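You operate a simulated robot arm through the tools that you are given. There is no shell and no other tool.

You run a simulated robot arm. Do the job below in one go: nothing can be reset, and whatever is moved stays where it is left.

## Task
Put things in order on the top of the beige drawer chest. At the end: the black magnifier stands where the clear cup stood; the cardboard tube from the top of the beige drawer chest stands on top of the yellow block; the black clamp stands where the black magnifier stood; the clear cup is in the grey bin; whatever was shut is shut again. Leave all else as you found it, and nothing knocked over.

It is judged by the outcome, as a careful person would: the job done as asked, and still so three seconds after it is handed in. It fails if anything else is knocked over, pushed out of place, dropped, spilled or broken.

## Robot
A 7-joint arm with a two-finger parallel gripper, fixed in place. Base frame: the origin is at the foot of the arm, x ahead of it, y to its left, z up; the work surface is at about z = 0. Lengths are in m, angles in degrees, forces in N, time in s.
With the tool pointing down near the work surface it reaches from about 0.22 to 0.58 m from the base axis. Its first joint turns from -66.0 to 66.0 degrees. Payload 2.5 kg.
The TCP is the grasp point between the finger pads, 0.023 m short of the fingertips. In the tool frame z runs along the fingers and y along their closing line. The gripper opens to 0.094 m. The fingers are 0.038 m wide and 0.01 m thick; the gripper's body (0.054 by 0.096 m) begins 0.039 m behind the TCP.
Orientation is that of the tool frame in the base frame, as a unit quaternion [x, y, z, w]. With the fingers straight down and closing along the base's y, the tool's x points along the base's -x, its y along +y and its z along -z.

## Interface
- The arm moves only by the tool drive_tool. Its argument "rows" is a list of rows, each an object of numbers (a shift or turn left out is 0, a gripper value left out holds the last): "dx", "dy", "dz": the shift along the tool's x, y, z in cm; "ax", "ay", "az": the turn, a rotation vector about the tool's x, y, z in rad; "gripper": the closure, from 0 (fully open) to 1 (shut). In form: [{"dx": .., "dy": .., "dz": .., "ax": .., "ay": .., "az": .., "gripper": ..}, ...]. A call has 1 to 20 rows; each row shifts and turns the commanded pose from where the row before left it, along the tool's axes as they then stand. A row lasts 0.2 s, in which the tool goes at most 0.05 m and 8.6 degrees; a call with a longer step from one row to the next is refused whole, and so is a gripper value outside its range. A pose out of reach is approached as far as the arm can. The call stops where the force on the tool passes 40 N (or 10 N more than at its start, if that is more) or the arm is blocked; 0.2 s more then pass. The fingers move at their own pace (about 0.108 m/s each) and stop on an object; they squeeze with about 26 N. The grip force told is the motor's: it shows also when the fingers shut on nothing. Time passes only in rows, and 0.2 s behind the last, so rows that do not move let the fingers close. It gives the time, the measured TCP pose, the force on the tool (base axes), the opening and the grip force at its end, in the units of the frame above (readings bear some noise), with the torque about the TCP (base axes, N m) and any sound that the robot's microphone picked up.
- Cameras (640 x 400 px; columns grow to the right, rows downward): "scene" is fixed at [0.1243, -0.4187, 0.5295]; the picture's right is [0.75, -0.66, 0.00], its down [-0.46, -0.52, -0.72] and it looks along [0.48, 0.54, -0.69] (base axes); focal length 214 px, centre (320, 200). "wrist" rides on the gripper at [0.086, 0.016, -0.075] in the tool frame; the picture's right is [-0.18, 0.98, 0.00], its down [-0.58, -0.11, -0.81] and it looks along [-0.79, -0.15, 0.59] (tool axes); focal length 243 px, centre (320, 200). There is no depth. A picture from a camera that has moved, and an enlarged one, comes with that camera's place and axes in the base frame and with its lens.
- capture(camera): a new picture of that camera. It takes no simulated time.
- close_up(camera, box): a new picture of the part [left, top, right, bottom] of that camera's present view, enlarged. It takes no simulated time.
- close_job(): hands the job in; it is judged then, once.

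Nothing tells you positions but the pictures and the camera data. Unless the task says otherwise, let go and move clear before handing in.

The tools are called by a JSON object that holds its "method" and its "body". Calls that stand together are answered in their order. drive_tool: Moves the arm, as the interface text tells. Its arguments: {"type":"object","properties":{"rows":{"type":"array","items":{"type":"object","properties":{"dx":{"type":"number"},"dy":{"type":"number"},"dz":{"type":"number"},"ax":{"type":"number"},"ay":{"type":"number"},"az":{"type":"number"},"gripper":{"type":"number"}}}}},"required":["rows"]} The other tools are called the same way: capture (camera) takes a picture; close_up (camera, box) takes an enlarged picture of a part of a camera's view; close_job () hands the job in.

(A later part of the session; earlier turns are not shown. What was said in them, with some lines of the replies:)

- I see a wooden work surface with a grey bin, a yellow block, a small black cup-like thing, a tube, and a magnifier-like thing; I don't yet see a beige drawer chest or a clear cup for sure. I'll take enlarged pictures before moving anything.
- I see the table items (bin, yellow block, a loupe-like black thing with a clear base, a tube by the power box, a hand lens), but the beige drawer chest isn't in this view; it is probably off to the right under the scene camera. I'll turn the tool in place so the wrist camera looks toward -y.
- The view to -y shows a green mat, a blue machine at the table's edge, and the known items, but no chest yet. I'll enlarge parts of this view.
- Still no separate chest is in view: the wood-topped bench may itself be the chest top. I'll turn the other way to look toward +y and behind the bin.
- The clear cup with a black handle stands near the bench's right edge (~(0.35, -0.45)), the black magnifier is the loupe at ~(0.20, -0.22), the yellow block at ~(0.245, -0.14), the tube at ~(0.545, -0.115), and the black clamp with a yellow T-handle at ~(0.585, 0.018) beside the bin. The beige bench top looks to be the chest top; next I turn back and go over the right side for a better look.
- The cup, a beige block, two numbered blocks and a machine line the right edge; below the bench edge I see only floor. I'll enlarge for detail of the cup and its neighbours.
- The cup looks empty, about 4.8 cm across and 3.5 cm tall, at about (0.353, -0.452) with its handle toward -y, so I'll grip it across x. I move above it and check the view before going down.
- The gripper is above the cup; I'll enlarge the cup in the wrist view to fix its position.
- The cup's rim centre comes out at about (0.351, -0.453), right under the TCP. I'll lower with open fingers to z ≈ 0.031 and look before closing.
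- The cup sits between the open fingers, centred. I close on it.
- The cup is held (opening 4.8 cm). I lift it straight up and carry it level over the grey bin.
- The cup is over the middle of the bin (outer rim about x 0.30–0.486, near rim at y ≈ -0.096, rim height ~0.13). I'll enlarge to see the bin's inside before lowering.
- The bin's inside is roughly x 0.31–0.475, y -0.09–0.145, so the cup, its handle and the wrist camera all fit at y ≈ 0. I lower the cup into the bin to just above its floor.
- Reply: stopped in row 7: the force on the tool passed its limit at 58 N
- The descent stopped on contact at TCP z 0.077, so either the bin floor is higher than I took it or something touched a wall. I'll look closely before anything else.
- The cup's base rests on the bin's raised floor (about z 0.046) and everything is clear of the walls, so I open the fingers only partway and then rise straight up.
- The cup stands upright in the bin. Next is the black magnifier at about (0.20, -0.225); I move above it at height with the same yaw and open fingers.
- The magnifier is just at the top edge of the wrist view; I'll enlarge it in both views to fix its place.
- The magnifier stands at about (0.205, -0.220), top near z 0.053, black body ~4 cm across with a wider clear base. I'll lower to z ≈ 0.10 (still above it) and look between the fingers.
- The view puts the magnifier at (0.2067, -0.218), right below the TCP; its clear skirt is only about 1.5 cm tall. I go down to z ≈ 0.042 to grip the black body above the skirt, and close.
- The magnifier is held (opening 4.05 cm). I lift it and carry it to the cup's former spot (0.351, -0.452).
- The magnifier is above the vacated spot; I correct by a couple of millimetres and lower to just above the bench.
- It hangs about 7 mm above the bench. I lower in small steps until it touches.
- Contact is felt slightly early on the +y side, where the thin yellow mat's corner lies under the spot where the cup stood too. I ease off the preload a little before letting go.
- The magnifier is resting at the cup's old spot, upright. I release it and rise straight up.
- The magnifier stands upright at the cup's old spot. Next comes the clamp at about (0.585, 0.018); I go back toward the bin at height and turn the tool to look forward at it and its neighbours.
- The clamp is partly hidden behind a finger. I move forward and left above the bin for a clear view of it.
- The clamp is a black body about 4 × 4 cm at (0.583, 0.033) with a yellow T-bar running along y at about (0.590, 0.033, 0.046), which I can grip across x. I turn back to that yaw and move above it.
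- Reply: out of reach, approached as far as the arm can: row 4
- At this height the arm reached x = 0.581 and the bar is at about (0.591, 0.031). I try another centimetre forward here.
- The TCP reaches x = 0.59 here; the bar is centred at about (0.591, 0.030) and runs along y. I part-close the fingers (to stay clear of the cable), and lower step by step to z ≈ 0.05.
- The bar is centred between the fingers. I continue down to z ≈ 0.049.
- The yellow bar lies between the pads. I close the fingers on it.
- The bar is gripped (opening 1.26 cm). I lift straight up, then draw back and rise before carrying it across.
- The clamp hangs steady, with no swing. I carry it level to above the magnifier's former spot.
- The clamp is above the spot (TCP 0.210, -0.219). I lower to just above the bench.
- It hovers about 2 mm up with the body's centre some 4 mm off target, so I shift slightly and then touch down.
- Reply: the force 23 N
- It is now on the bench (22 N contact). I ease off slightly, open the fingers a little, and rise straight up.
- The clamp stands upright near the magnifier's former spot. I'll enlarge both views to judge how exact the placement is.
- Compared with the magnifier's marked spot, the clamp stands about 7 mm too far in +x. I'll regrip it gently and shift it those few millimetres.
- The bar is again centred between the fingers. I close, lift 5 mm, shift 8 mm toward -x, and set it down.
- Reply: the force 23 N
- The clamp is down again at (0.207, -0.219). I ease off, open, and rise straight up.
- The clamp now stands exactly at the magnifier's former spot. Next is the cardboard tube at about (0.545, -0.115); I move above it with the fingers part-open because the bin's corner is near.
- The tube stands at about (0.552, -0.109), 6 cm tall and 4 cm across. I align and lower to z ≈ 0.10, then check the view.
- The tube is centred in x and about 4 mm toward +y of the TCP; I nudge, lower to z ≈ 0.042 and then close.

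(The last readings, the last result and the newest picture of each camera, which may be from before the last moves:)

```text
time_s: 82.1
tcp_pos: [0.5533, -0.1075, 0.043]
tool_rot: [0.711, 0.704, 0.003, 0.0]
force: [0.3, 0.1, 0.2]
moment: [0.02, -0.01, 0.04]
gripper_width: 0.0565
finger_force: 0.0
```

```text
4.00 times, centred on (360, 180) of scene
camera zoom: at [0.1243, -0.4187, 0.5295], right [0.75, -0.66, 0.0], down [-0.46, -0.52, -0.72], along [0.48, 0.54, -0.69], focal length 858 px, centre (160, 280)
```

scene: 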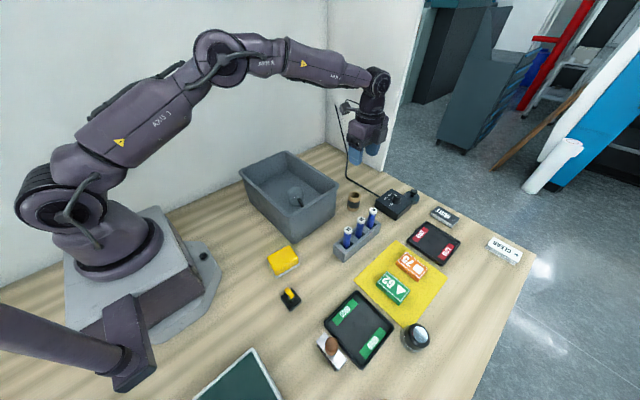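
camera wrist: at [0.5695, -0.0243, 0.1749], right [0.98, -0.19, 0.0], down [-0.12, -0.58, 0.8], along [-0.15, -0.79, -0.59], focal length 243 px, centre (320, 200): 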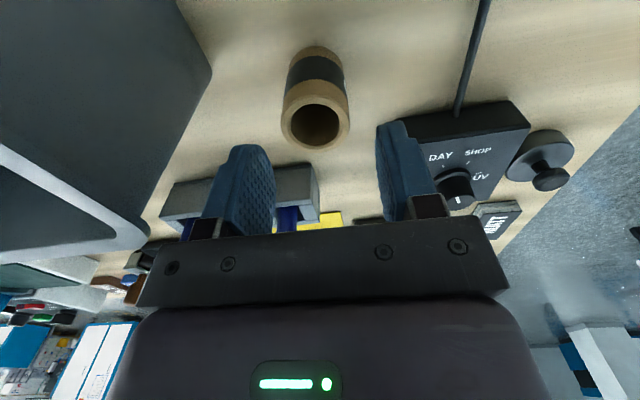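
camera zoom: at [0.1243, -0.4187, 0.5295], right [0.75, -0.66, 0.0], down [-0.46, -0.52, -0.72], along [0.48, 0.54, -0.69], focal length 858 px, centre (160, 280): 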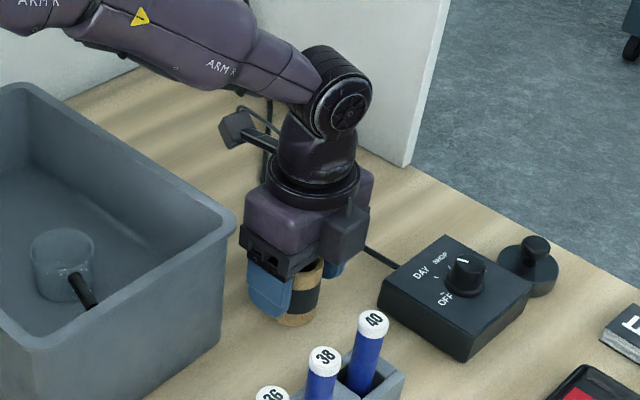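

The tube is between the pads. I close on it and lift straight up.

{"method": "drive_tool", "body": {"rows": [{"gripper": 0.5}, {"gripper": 0.6}, {"gripper": 1}, {"gripper": 1}, {"gripper": 1}]}}

{"method": "drive_tool", "body": {"rows": [{"dz": -1}, {"dz": -2}, {"dz": -3.5}, {"dz": -4}, {"dz": -4}, {"dz": -4}, {"dz": -3}, {}]}}

{"method": "capture", "body": {"camera": "wrist"}}

{"method": "capture", "body": {"camera": "scene"}}

```text
time_s: 83.3
tcp_pos: [0.5533, -0.1074, 0.0432]
tool_rot: [0.71, 0.704, 0.003, 0.0]
force: [-0.6, -0.3, -0.2]
moment: [-0.02, 0.03, -0.03]
gripper_width: 0.0395
finger_force: 25.9
```

```text
time_s: 85.1
tcp_pos: [0.5506, -0.1079, 0.2574]
tool_rot: [0.711, 0.703, 0.002, -0.002]
force: [-1.3, 0.3, -0.4]
moment: [0.01, -0.03, -0.05]
gripper_width: 0.039
finger_force: 25.9
```

```text
taken
camera wrist: at [0.5677, -0.0203, 0.3324], right [0.98, -0.19, 0.0], down [-0.12, -0.58, 0.8], along [-0.15, -0.79, -0.59], focal length 243 px, centre (320, 200)
```

wrist: 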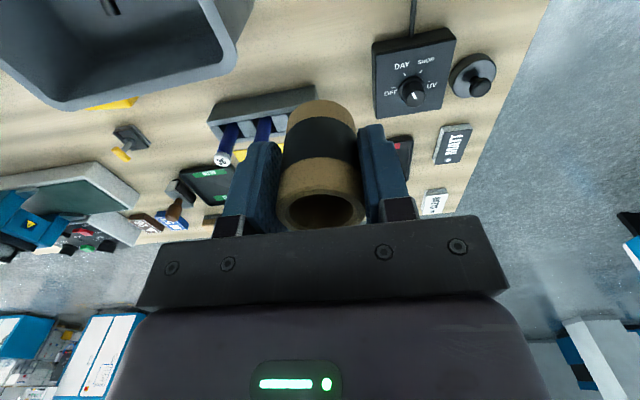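

```text
taken
```

scene: 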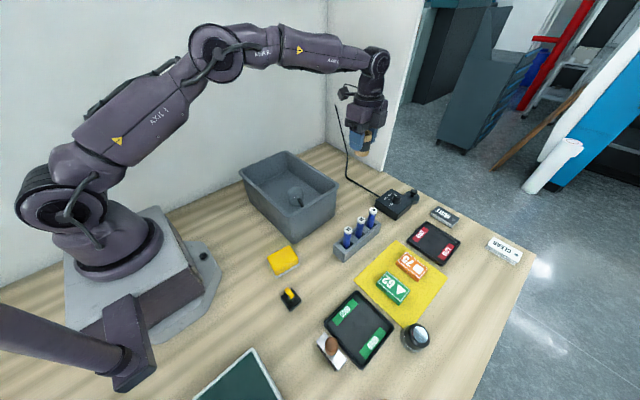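

The tube is held level. I carry it at height to above the yellow block, whose centre I take to be about (0.253, -0.126).

{"method": "drive_tool", "body": {"rows": [{"dy": -2, "dx": -0.1}, {"dy": -3.5, "dx": -0.2}, {"dy": -4, "dx": -0.25}, {"dy": -4, "dx": -0.25}, {"dy": -4, "dx": -0.25}, {"dy": -4, "dx": -0.25}, {"dy": -4, "dx": -0.25}, {"dy": -3, "dx": -0.25}, {"dy": -1.3}, {"dz": 2}, {"dz": 2}, {}]}}

{"method": "capture", "body": {"camera": "wrist"}}

{"method": "close_up", "body": {"camera": "wrist", "box": [250, 0, 400, 100]}}

{"method": "capture", "body": {"camera": "scene"}}

```text
time_s: 87.7
tcp_pos: [0.2536, -0.1228, 0.2167]
tool_rot: [0.71, 0.704, 0.002, 0.0]
force: [0.8, 0.1, -1.0]
moment: [-0.02, 0.01, -0.01]
gripper_width: 0.0392
finger_force: 26.9
```

```text
taken
camera wrist: at [0.2699, -0.0364, 0.2916], right [0.98, -0.19, 0.0], down [-0.12, -0.58, 0.8], along [-0.15, -0.79, -0.59], focal length 243 px, centre (320, 200)
```

wrist: 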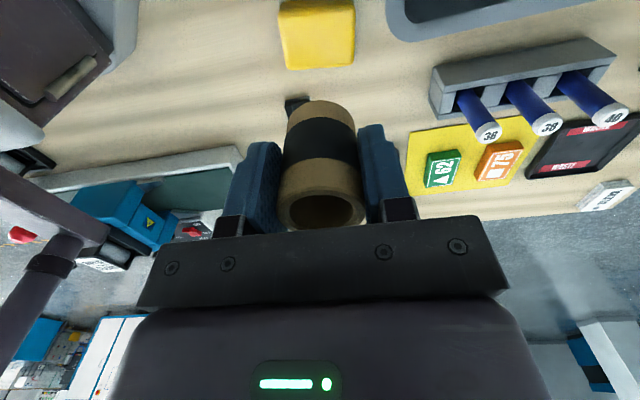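

```text
4.00 times, centred on (325, 50) of wrist
camera zoom: at [0.2699, -0.0364, 0.2916], right [0.98, -0.19, 0.0], down [-0.12, -0.58, 0.8], along [-0.15, -0.79, -0.59], focal length 970 px, centre (300, 800)
```

zoom: 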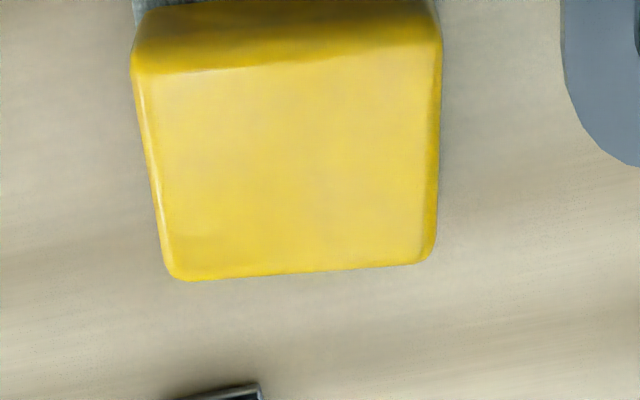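

```text
taken
```

scene: 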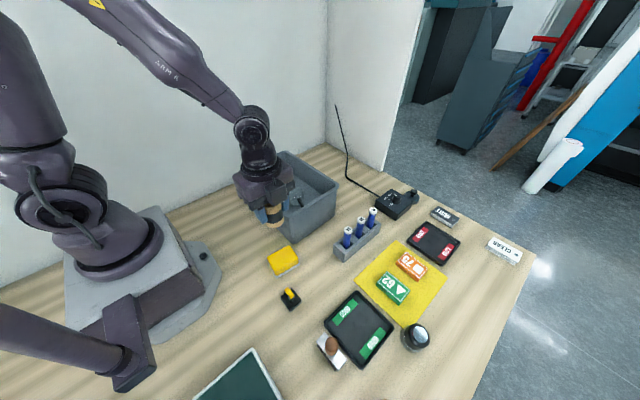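

The block's top face is about 6.7 × 4.5 cm, centred at (0.2515, -0.132) and turned a few degrees, with its top at about z 0.035. I centre the tube over it and lower to a couple of centimetres above it.

{"method": "drive_tool", "body": {"rows": [{"dx": -1.1, "dy": -0.2}, {"dz": 3}, {"dz": 4}, {"dz": 3}, {"dz": 1.5}, {}]}}

{"method": "capture", "body": {"camera": "wrist"}}

{"method": "close_up", "body": {"camera": "scene", "box": [230, 200, 330, 310]}}

```text
time_s: 89.1
tcp_pos: [0.2542, -0.1352, 0.1014]
tool_rot: [0.711, 0.703, 0.003, 0.0]
force: [-0.3, 0.0, -1.0]
moment: [0.02, -0.02, 0.02]
gripper_width: 0.0393
finger_force: 25.8
```

```text
taken
camera wrist: at [0.2706, -0.0474, 0.1766], right [0.98, -0.19, 0.0], down [-0.12, -0.58, 0.8], along [-0.15, -0.79, -0.59], focal length 243 px, centre (320, 200)
```

wrist: 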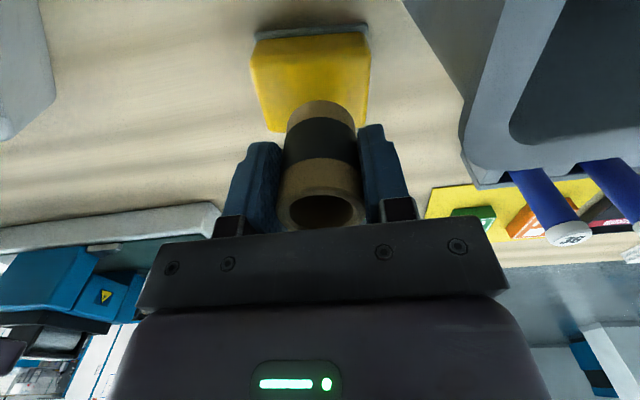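

```text
3.64 times, centred on (280, 255) of scene
camera zoom: at [0.1243, -0.4187, 0.5295], right [0.75, -0.66, 0.0], down [-0.46, -0.52, -0.72], along [0.48, 0.54, -0.69], focal length 780 px, centre (466, 0)
```

zoom: 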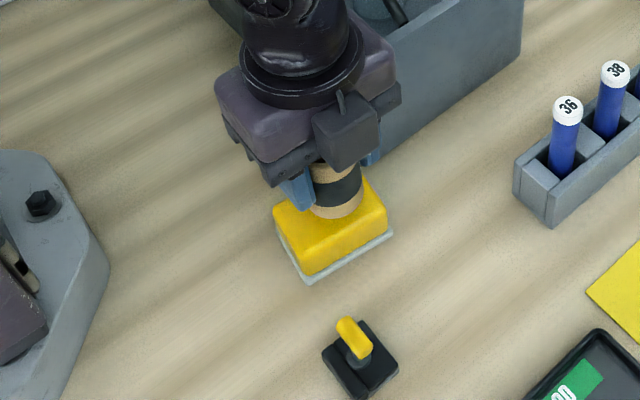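

The tube is lined up within 3 mm; I shift that bit and lower in small steps toward contact.

{"method": "drive_tool", "body": {"rows": [{"dy": -0.25, "dz": 0.5}, {"dz": 0.5}, {"dz": 0.4}, {}]}}

{"method": "close_up", "body": {"camera": "scene", "box": [250, 220, 320, 290]}}

{"method": "close_up", "body": {"camera": "wrist", "box": [220, 20, 420, 240]}}

```text
time_s: 90.1
tcp_pos: [0.2517, -0.1328, 0.0882]
tool_rot: [0.71, 0.704, 0.003, 0.0]
force: [0.3, -1.1, -0.1]
moment: [0.0, -0.01, 0.03]
gripper_width: 0.0389
finger_force: 25.6
```

```text
5.71 times, centred on (285, 255) of scene
camera zoom: at [0.1243, -0.4187, 0.5295], right [0.75, -0.66, 0.0], down [-0.46, -0.52, -0.72], along [0.48, 0.54, -0.69], focal length 1226 px, centre (520, -114)
```

zoom: 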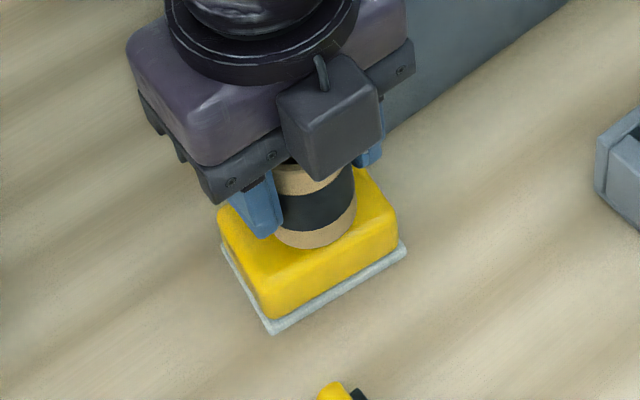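

```text
1.82 times, centred on (320, 130) of wrist
camera zoom: at [0.2679, -0.0467, 0.1627], right [0.98, -0.19, 0.0], down [-0.12, -0.58, 0.8], along [-0.15, -0.79, -0.59], focal length 441 px, centre (320, 327)
```

zoom: 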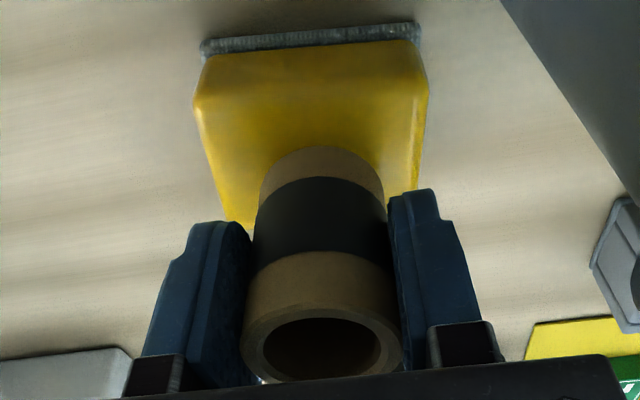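

The tube is about a centimetre above the block's middle. I continue in 2 mm steps.

{"method": "drive_tool", "body": {"rows": [{"dz": 0.2}, {"dz": 0.2}, {"dz": 0.2}, {}]}}

```text
time_s: 91.1
tcp_pos: [0.2511, -0.1325, 0.0819]
tool_rot: [0.71, 0.704, 0.002, 0.0]
force: [0.4, -0.3, -0.2]
moment: [0.01, 0.02, -0.01]
gripper_width: 0.0387
finger_force: 26.4
```

{"method": "drive_tool", "body": {"rows": [{"dz": 0.15}, {"dz": 0.15}, {}]}}

{"method": "close_up", "body": {"camera": "scene", "box": [260, 230, 310, 280]}}

```text
time_s: 91.9
tcp_pos: [0.2509, -0.134, 0.0792]
tool_rot: [0.711, 0.704, 0.003, 0.0]
force: [-3.0, 2.0, 25.4]
moment: [0.03, 0.38, 0.05]
gripper_width: 0.0388
finger_force: 25.9
```

```text
8.00 times, centred on (285, 255) of scene
camera zoom: at [0.1242, -0.4186, 0.5295], right [0.75, -0.66, 0.0], down [-0.46, -0.52, -0.72], along [0.48, 0.54, -0.69], focal length 1716 px, centre (600, -240)
```

zoom: 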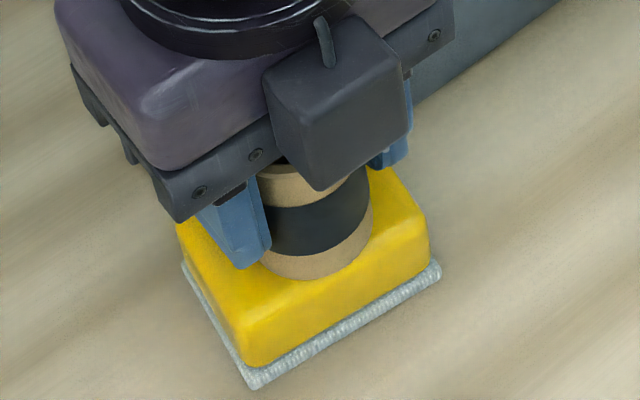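

Contact at TCP z 0.079, with the tube seated on the block's top. I ease off a millimetre, open gently, and rise straight up.

{"method": "drive_tool", "body": {"rows": [{"dz": -0.09}, {}]}}

{"method": "drive_tool", "body": {"rows": [{"gripper": 0.55}, {"gripper": 0.5}, {"gripper": 0.4}, {"gripper": 0.35}, {}, {"dz": -0.5}, {"dz": -1}, {"dz": -2}, {"dz": -3}, {"dz": -4}, {"dz": -4}, {"dz": -4}, {}]}}

{"method": "capture", "body": {"camera": "scene"}}

{"method": "close_up", "body": {"camera": "scene", "box": [240, 215, 330, 315]}}

{"method": "capture", "body": {"camera": "wrist"}}

```text
time_s: 92.5
tcp_pos: [0.2512, -0.1337, 0.0787]
tool_rot: [0.71, 0.704, 0.003, -0.001]
force: [0.5, -0.6, 1.3]
moment: [-0.02, -0.01, 0.0]
gripper_width: 0.039
finger_force: 25.6
```

```text
time_s: 95.3
tcp_pos: [0.251, -0.1349, 0.2681]
tool_rot: [0.711, 0.703, 0.002, -0.001]
force: [0.1, 0.4, 0.3]
moment: [0.0, 0.01, -0.03]
gripper_width: 0.0612
finger_force: 0.0
```

```text
taken
```

scene: 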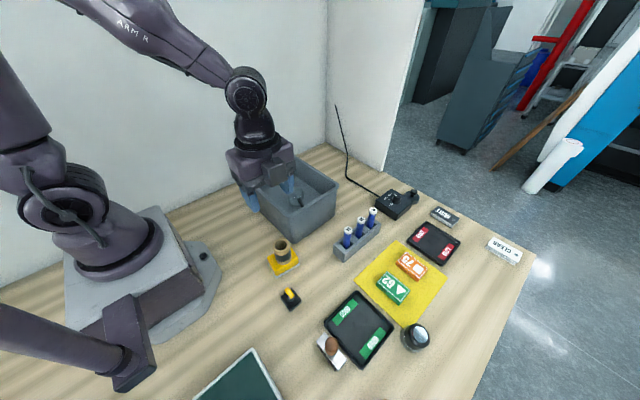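

```text
4.00 times, centred on (285, 265) of scene
camera zoom: at [0.1242, -0.4187, 0.5295], right [0.75, -0.66, 0.0], down [-0.46, -0.52, -0.72], along [0.48, 0.54, -0.69], focal length 858 px, centre (460, -60)
```

zoom: 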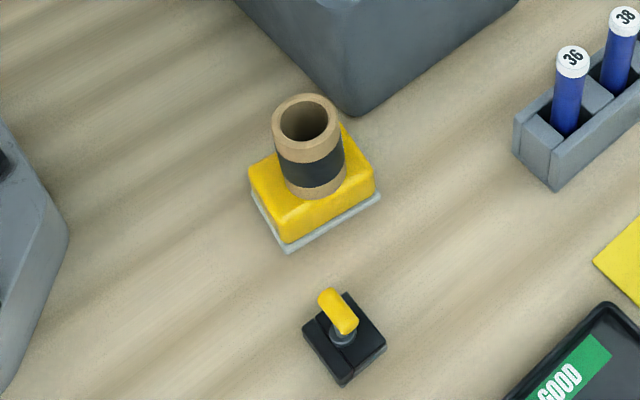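

```text
taken
camera wrist: at [0.2681, -0.048, 0.3432], right [0.98, -0.19, 0.0], down [-0.12, -0.58, 0.8], along [-0.15, -0.79, -0.59], focal length 243 px, centre (320, 200)
```

wrist: 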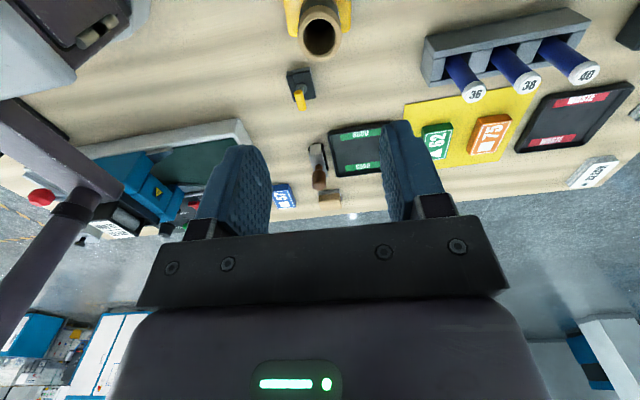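

The tube stands on the yellow block and the clamp, magnifier and cup are in their places. I move the arm clear and take a last look over everything.

{"method": "drive_tool", "body": {"rows": [{"dz": -2}, {"dz": -2, "dy": 2}, {"dz": -2, "dy": 3}, {"dy": 3, "dx": 1.5}, {"dy": 2.3, "dx": 2}, {}, {}]}}

{"method": "capture", "body": {"camera": "scene"}}

{"method": "close_up", "body": {"camera": "scene", "box": [220, 140, 380, 240]}}

{"method": "close_up", "body": {"camera": "scene", "box": [240, 230, 480, 380]}}

{"method": "capture", "body": {"camera": "wrist"}}

```text
time_s: 96.9
tcp_pos: [0.3523, -0.1014, 0.3268]
tool_rot: [0.711, 0.704, 0.003, 0.0]
force: [-0.1, 0.0, 0.3]
moment: [0.0, 0.01, 0.01]
gripper_width: 0.0611
finger_force: 0.0
```

```text
taken
```

scene: 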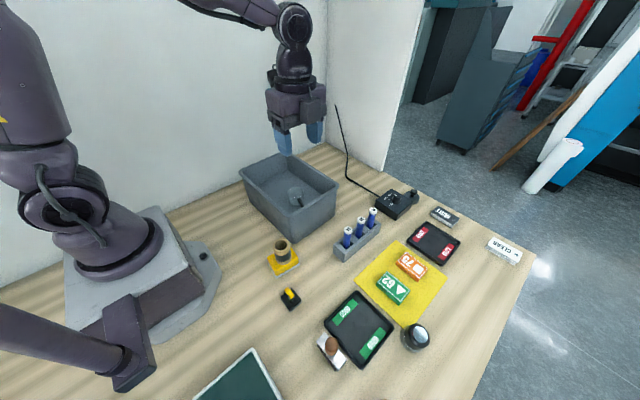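

```text
4.00 times, centred on (300, 190) of scene
camera zoom: at [0.1243, -0.4187, 0.5295], right [0.75, -0.66, 0.0], down [-0.46, -0.52, -0.72], along [0.48, 0.54, -0.69], focal length 858 px, centre (400, 240)
```

zoom: 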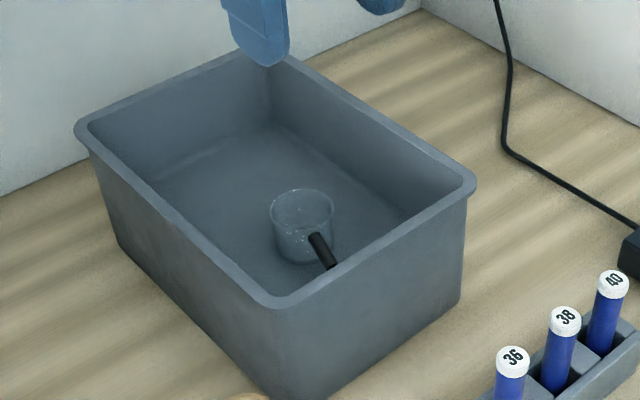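

```text
2.67 times, centred on (360, 305) of scene
camera zoom: at [0.1243, -0.4187, 0.5295], right [0.75, -0.66, 0.0], down [-0.46, -0.52, -0.72], along [0.48, 0.54, -0.69], focal length 572 px, centre (213, -80)
```

zoom: 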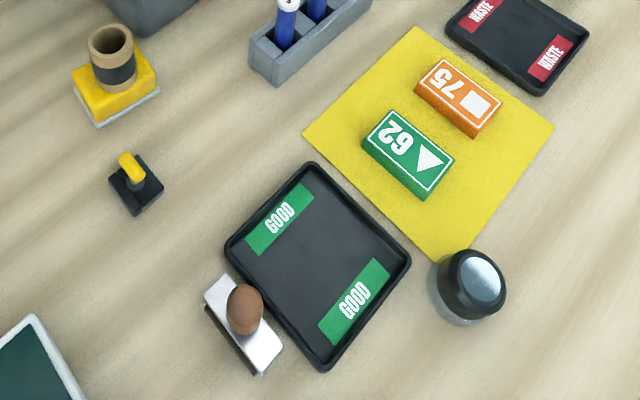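

```text
taken
camera wrist: at [0.3692, -0.0151, 0.4013], right [0.98, -0.19, 0.0], down [-0.12, -0.58, 0.8], along [-0.15, -0.79, -0.59], focal length 243 px, centre (320, 200)
```

wrist: 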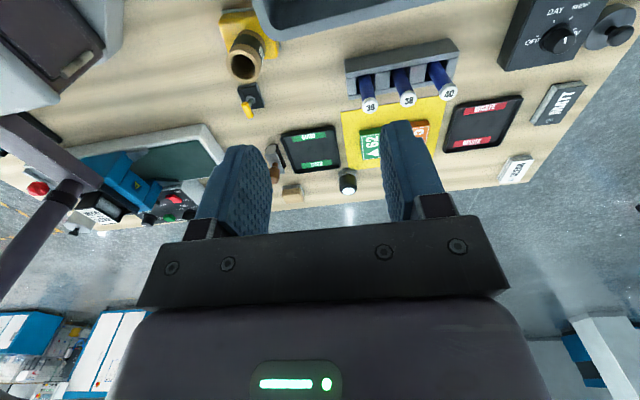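

All is in place: the cup stands in the grey bin, the magnifier is on the cup's old spot, the clamp is on the magnifier's old spot, and the tube stands on the yellow block. Nothing else has moved, nothing was opened, and the arm is clear, so I hand the job in.

{"method": "close_job", "body": {}}

```text
The job is handed in.
```

The job is handed in, and the last pictures showed every item standing where you asked.

- **Clear cup:** upright on the floor of the grey bin. It touched down harder than intended (58 N) because the bin floor is higher than I had judged. It looked undamaged afterwards.
- **Black magnifier:** where the cup stood, to within a few millimetres by my estimate. Its clear base overlaps the corner of the yellow mat, as the cup's did.
- **Black clamp:** where the magnifier stood. My first placement was about 7 mm off, so I gripped it again and corrected it.
- **Cardboard tube:** upright on the middle of the yellow block.

I saw no separate beige drawer chest, so I took the beige bench top to be its top. I opened nothing, so there was nothing to shut again. In the pictures I saw nothing knocked over and nothing else out of place, and the arm was clear before handing in.
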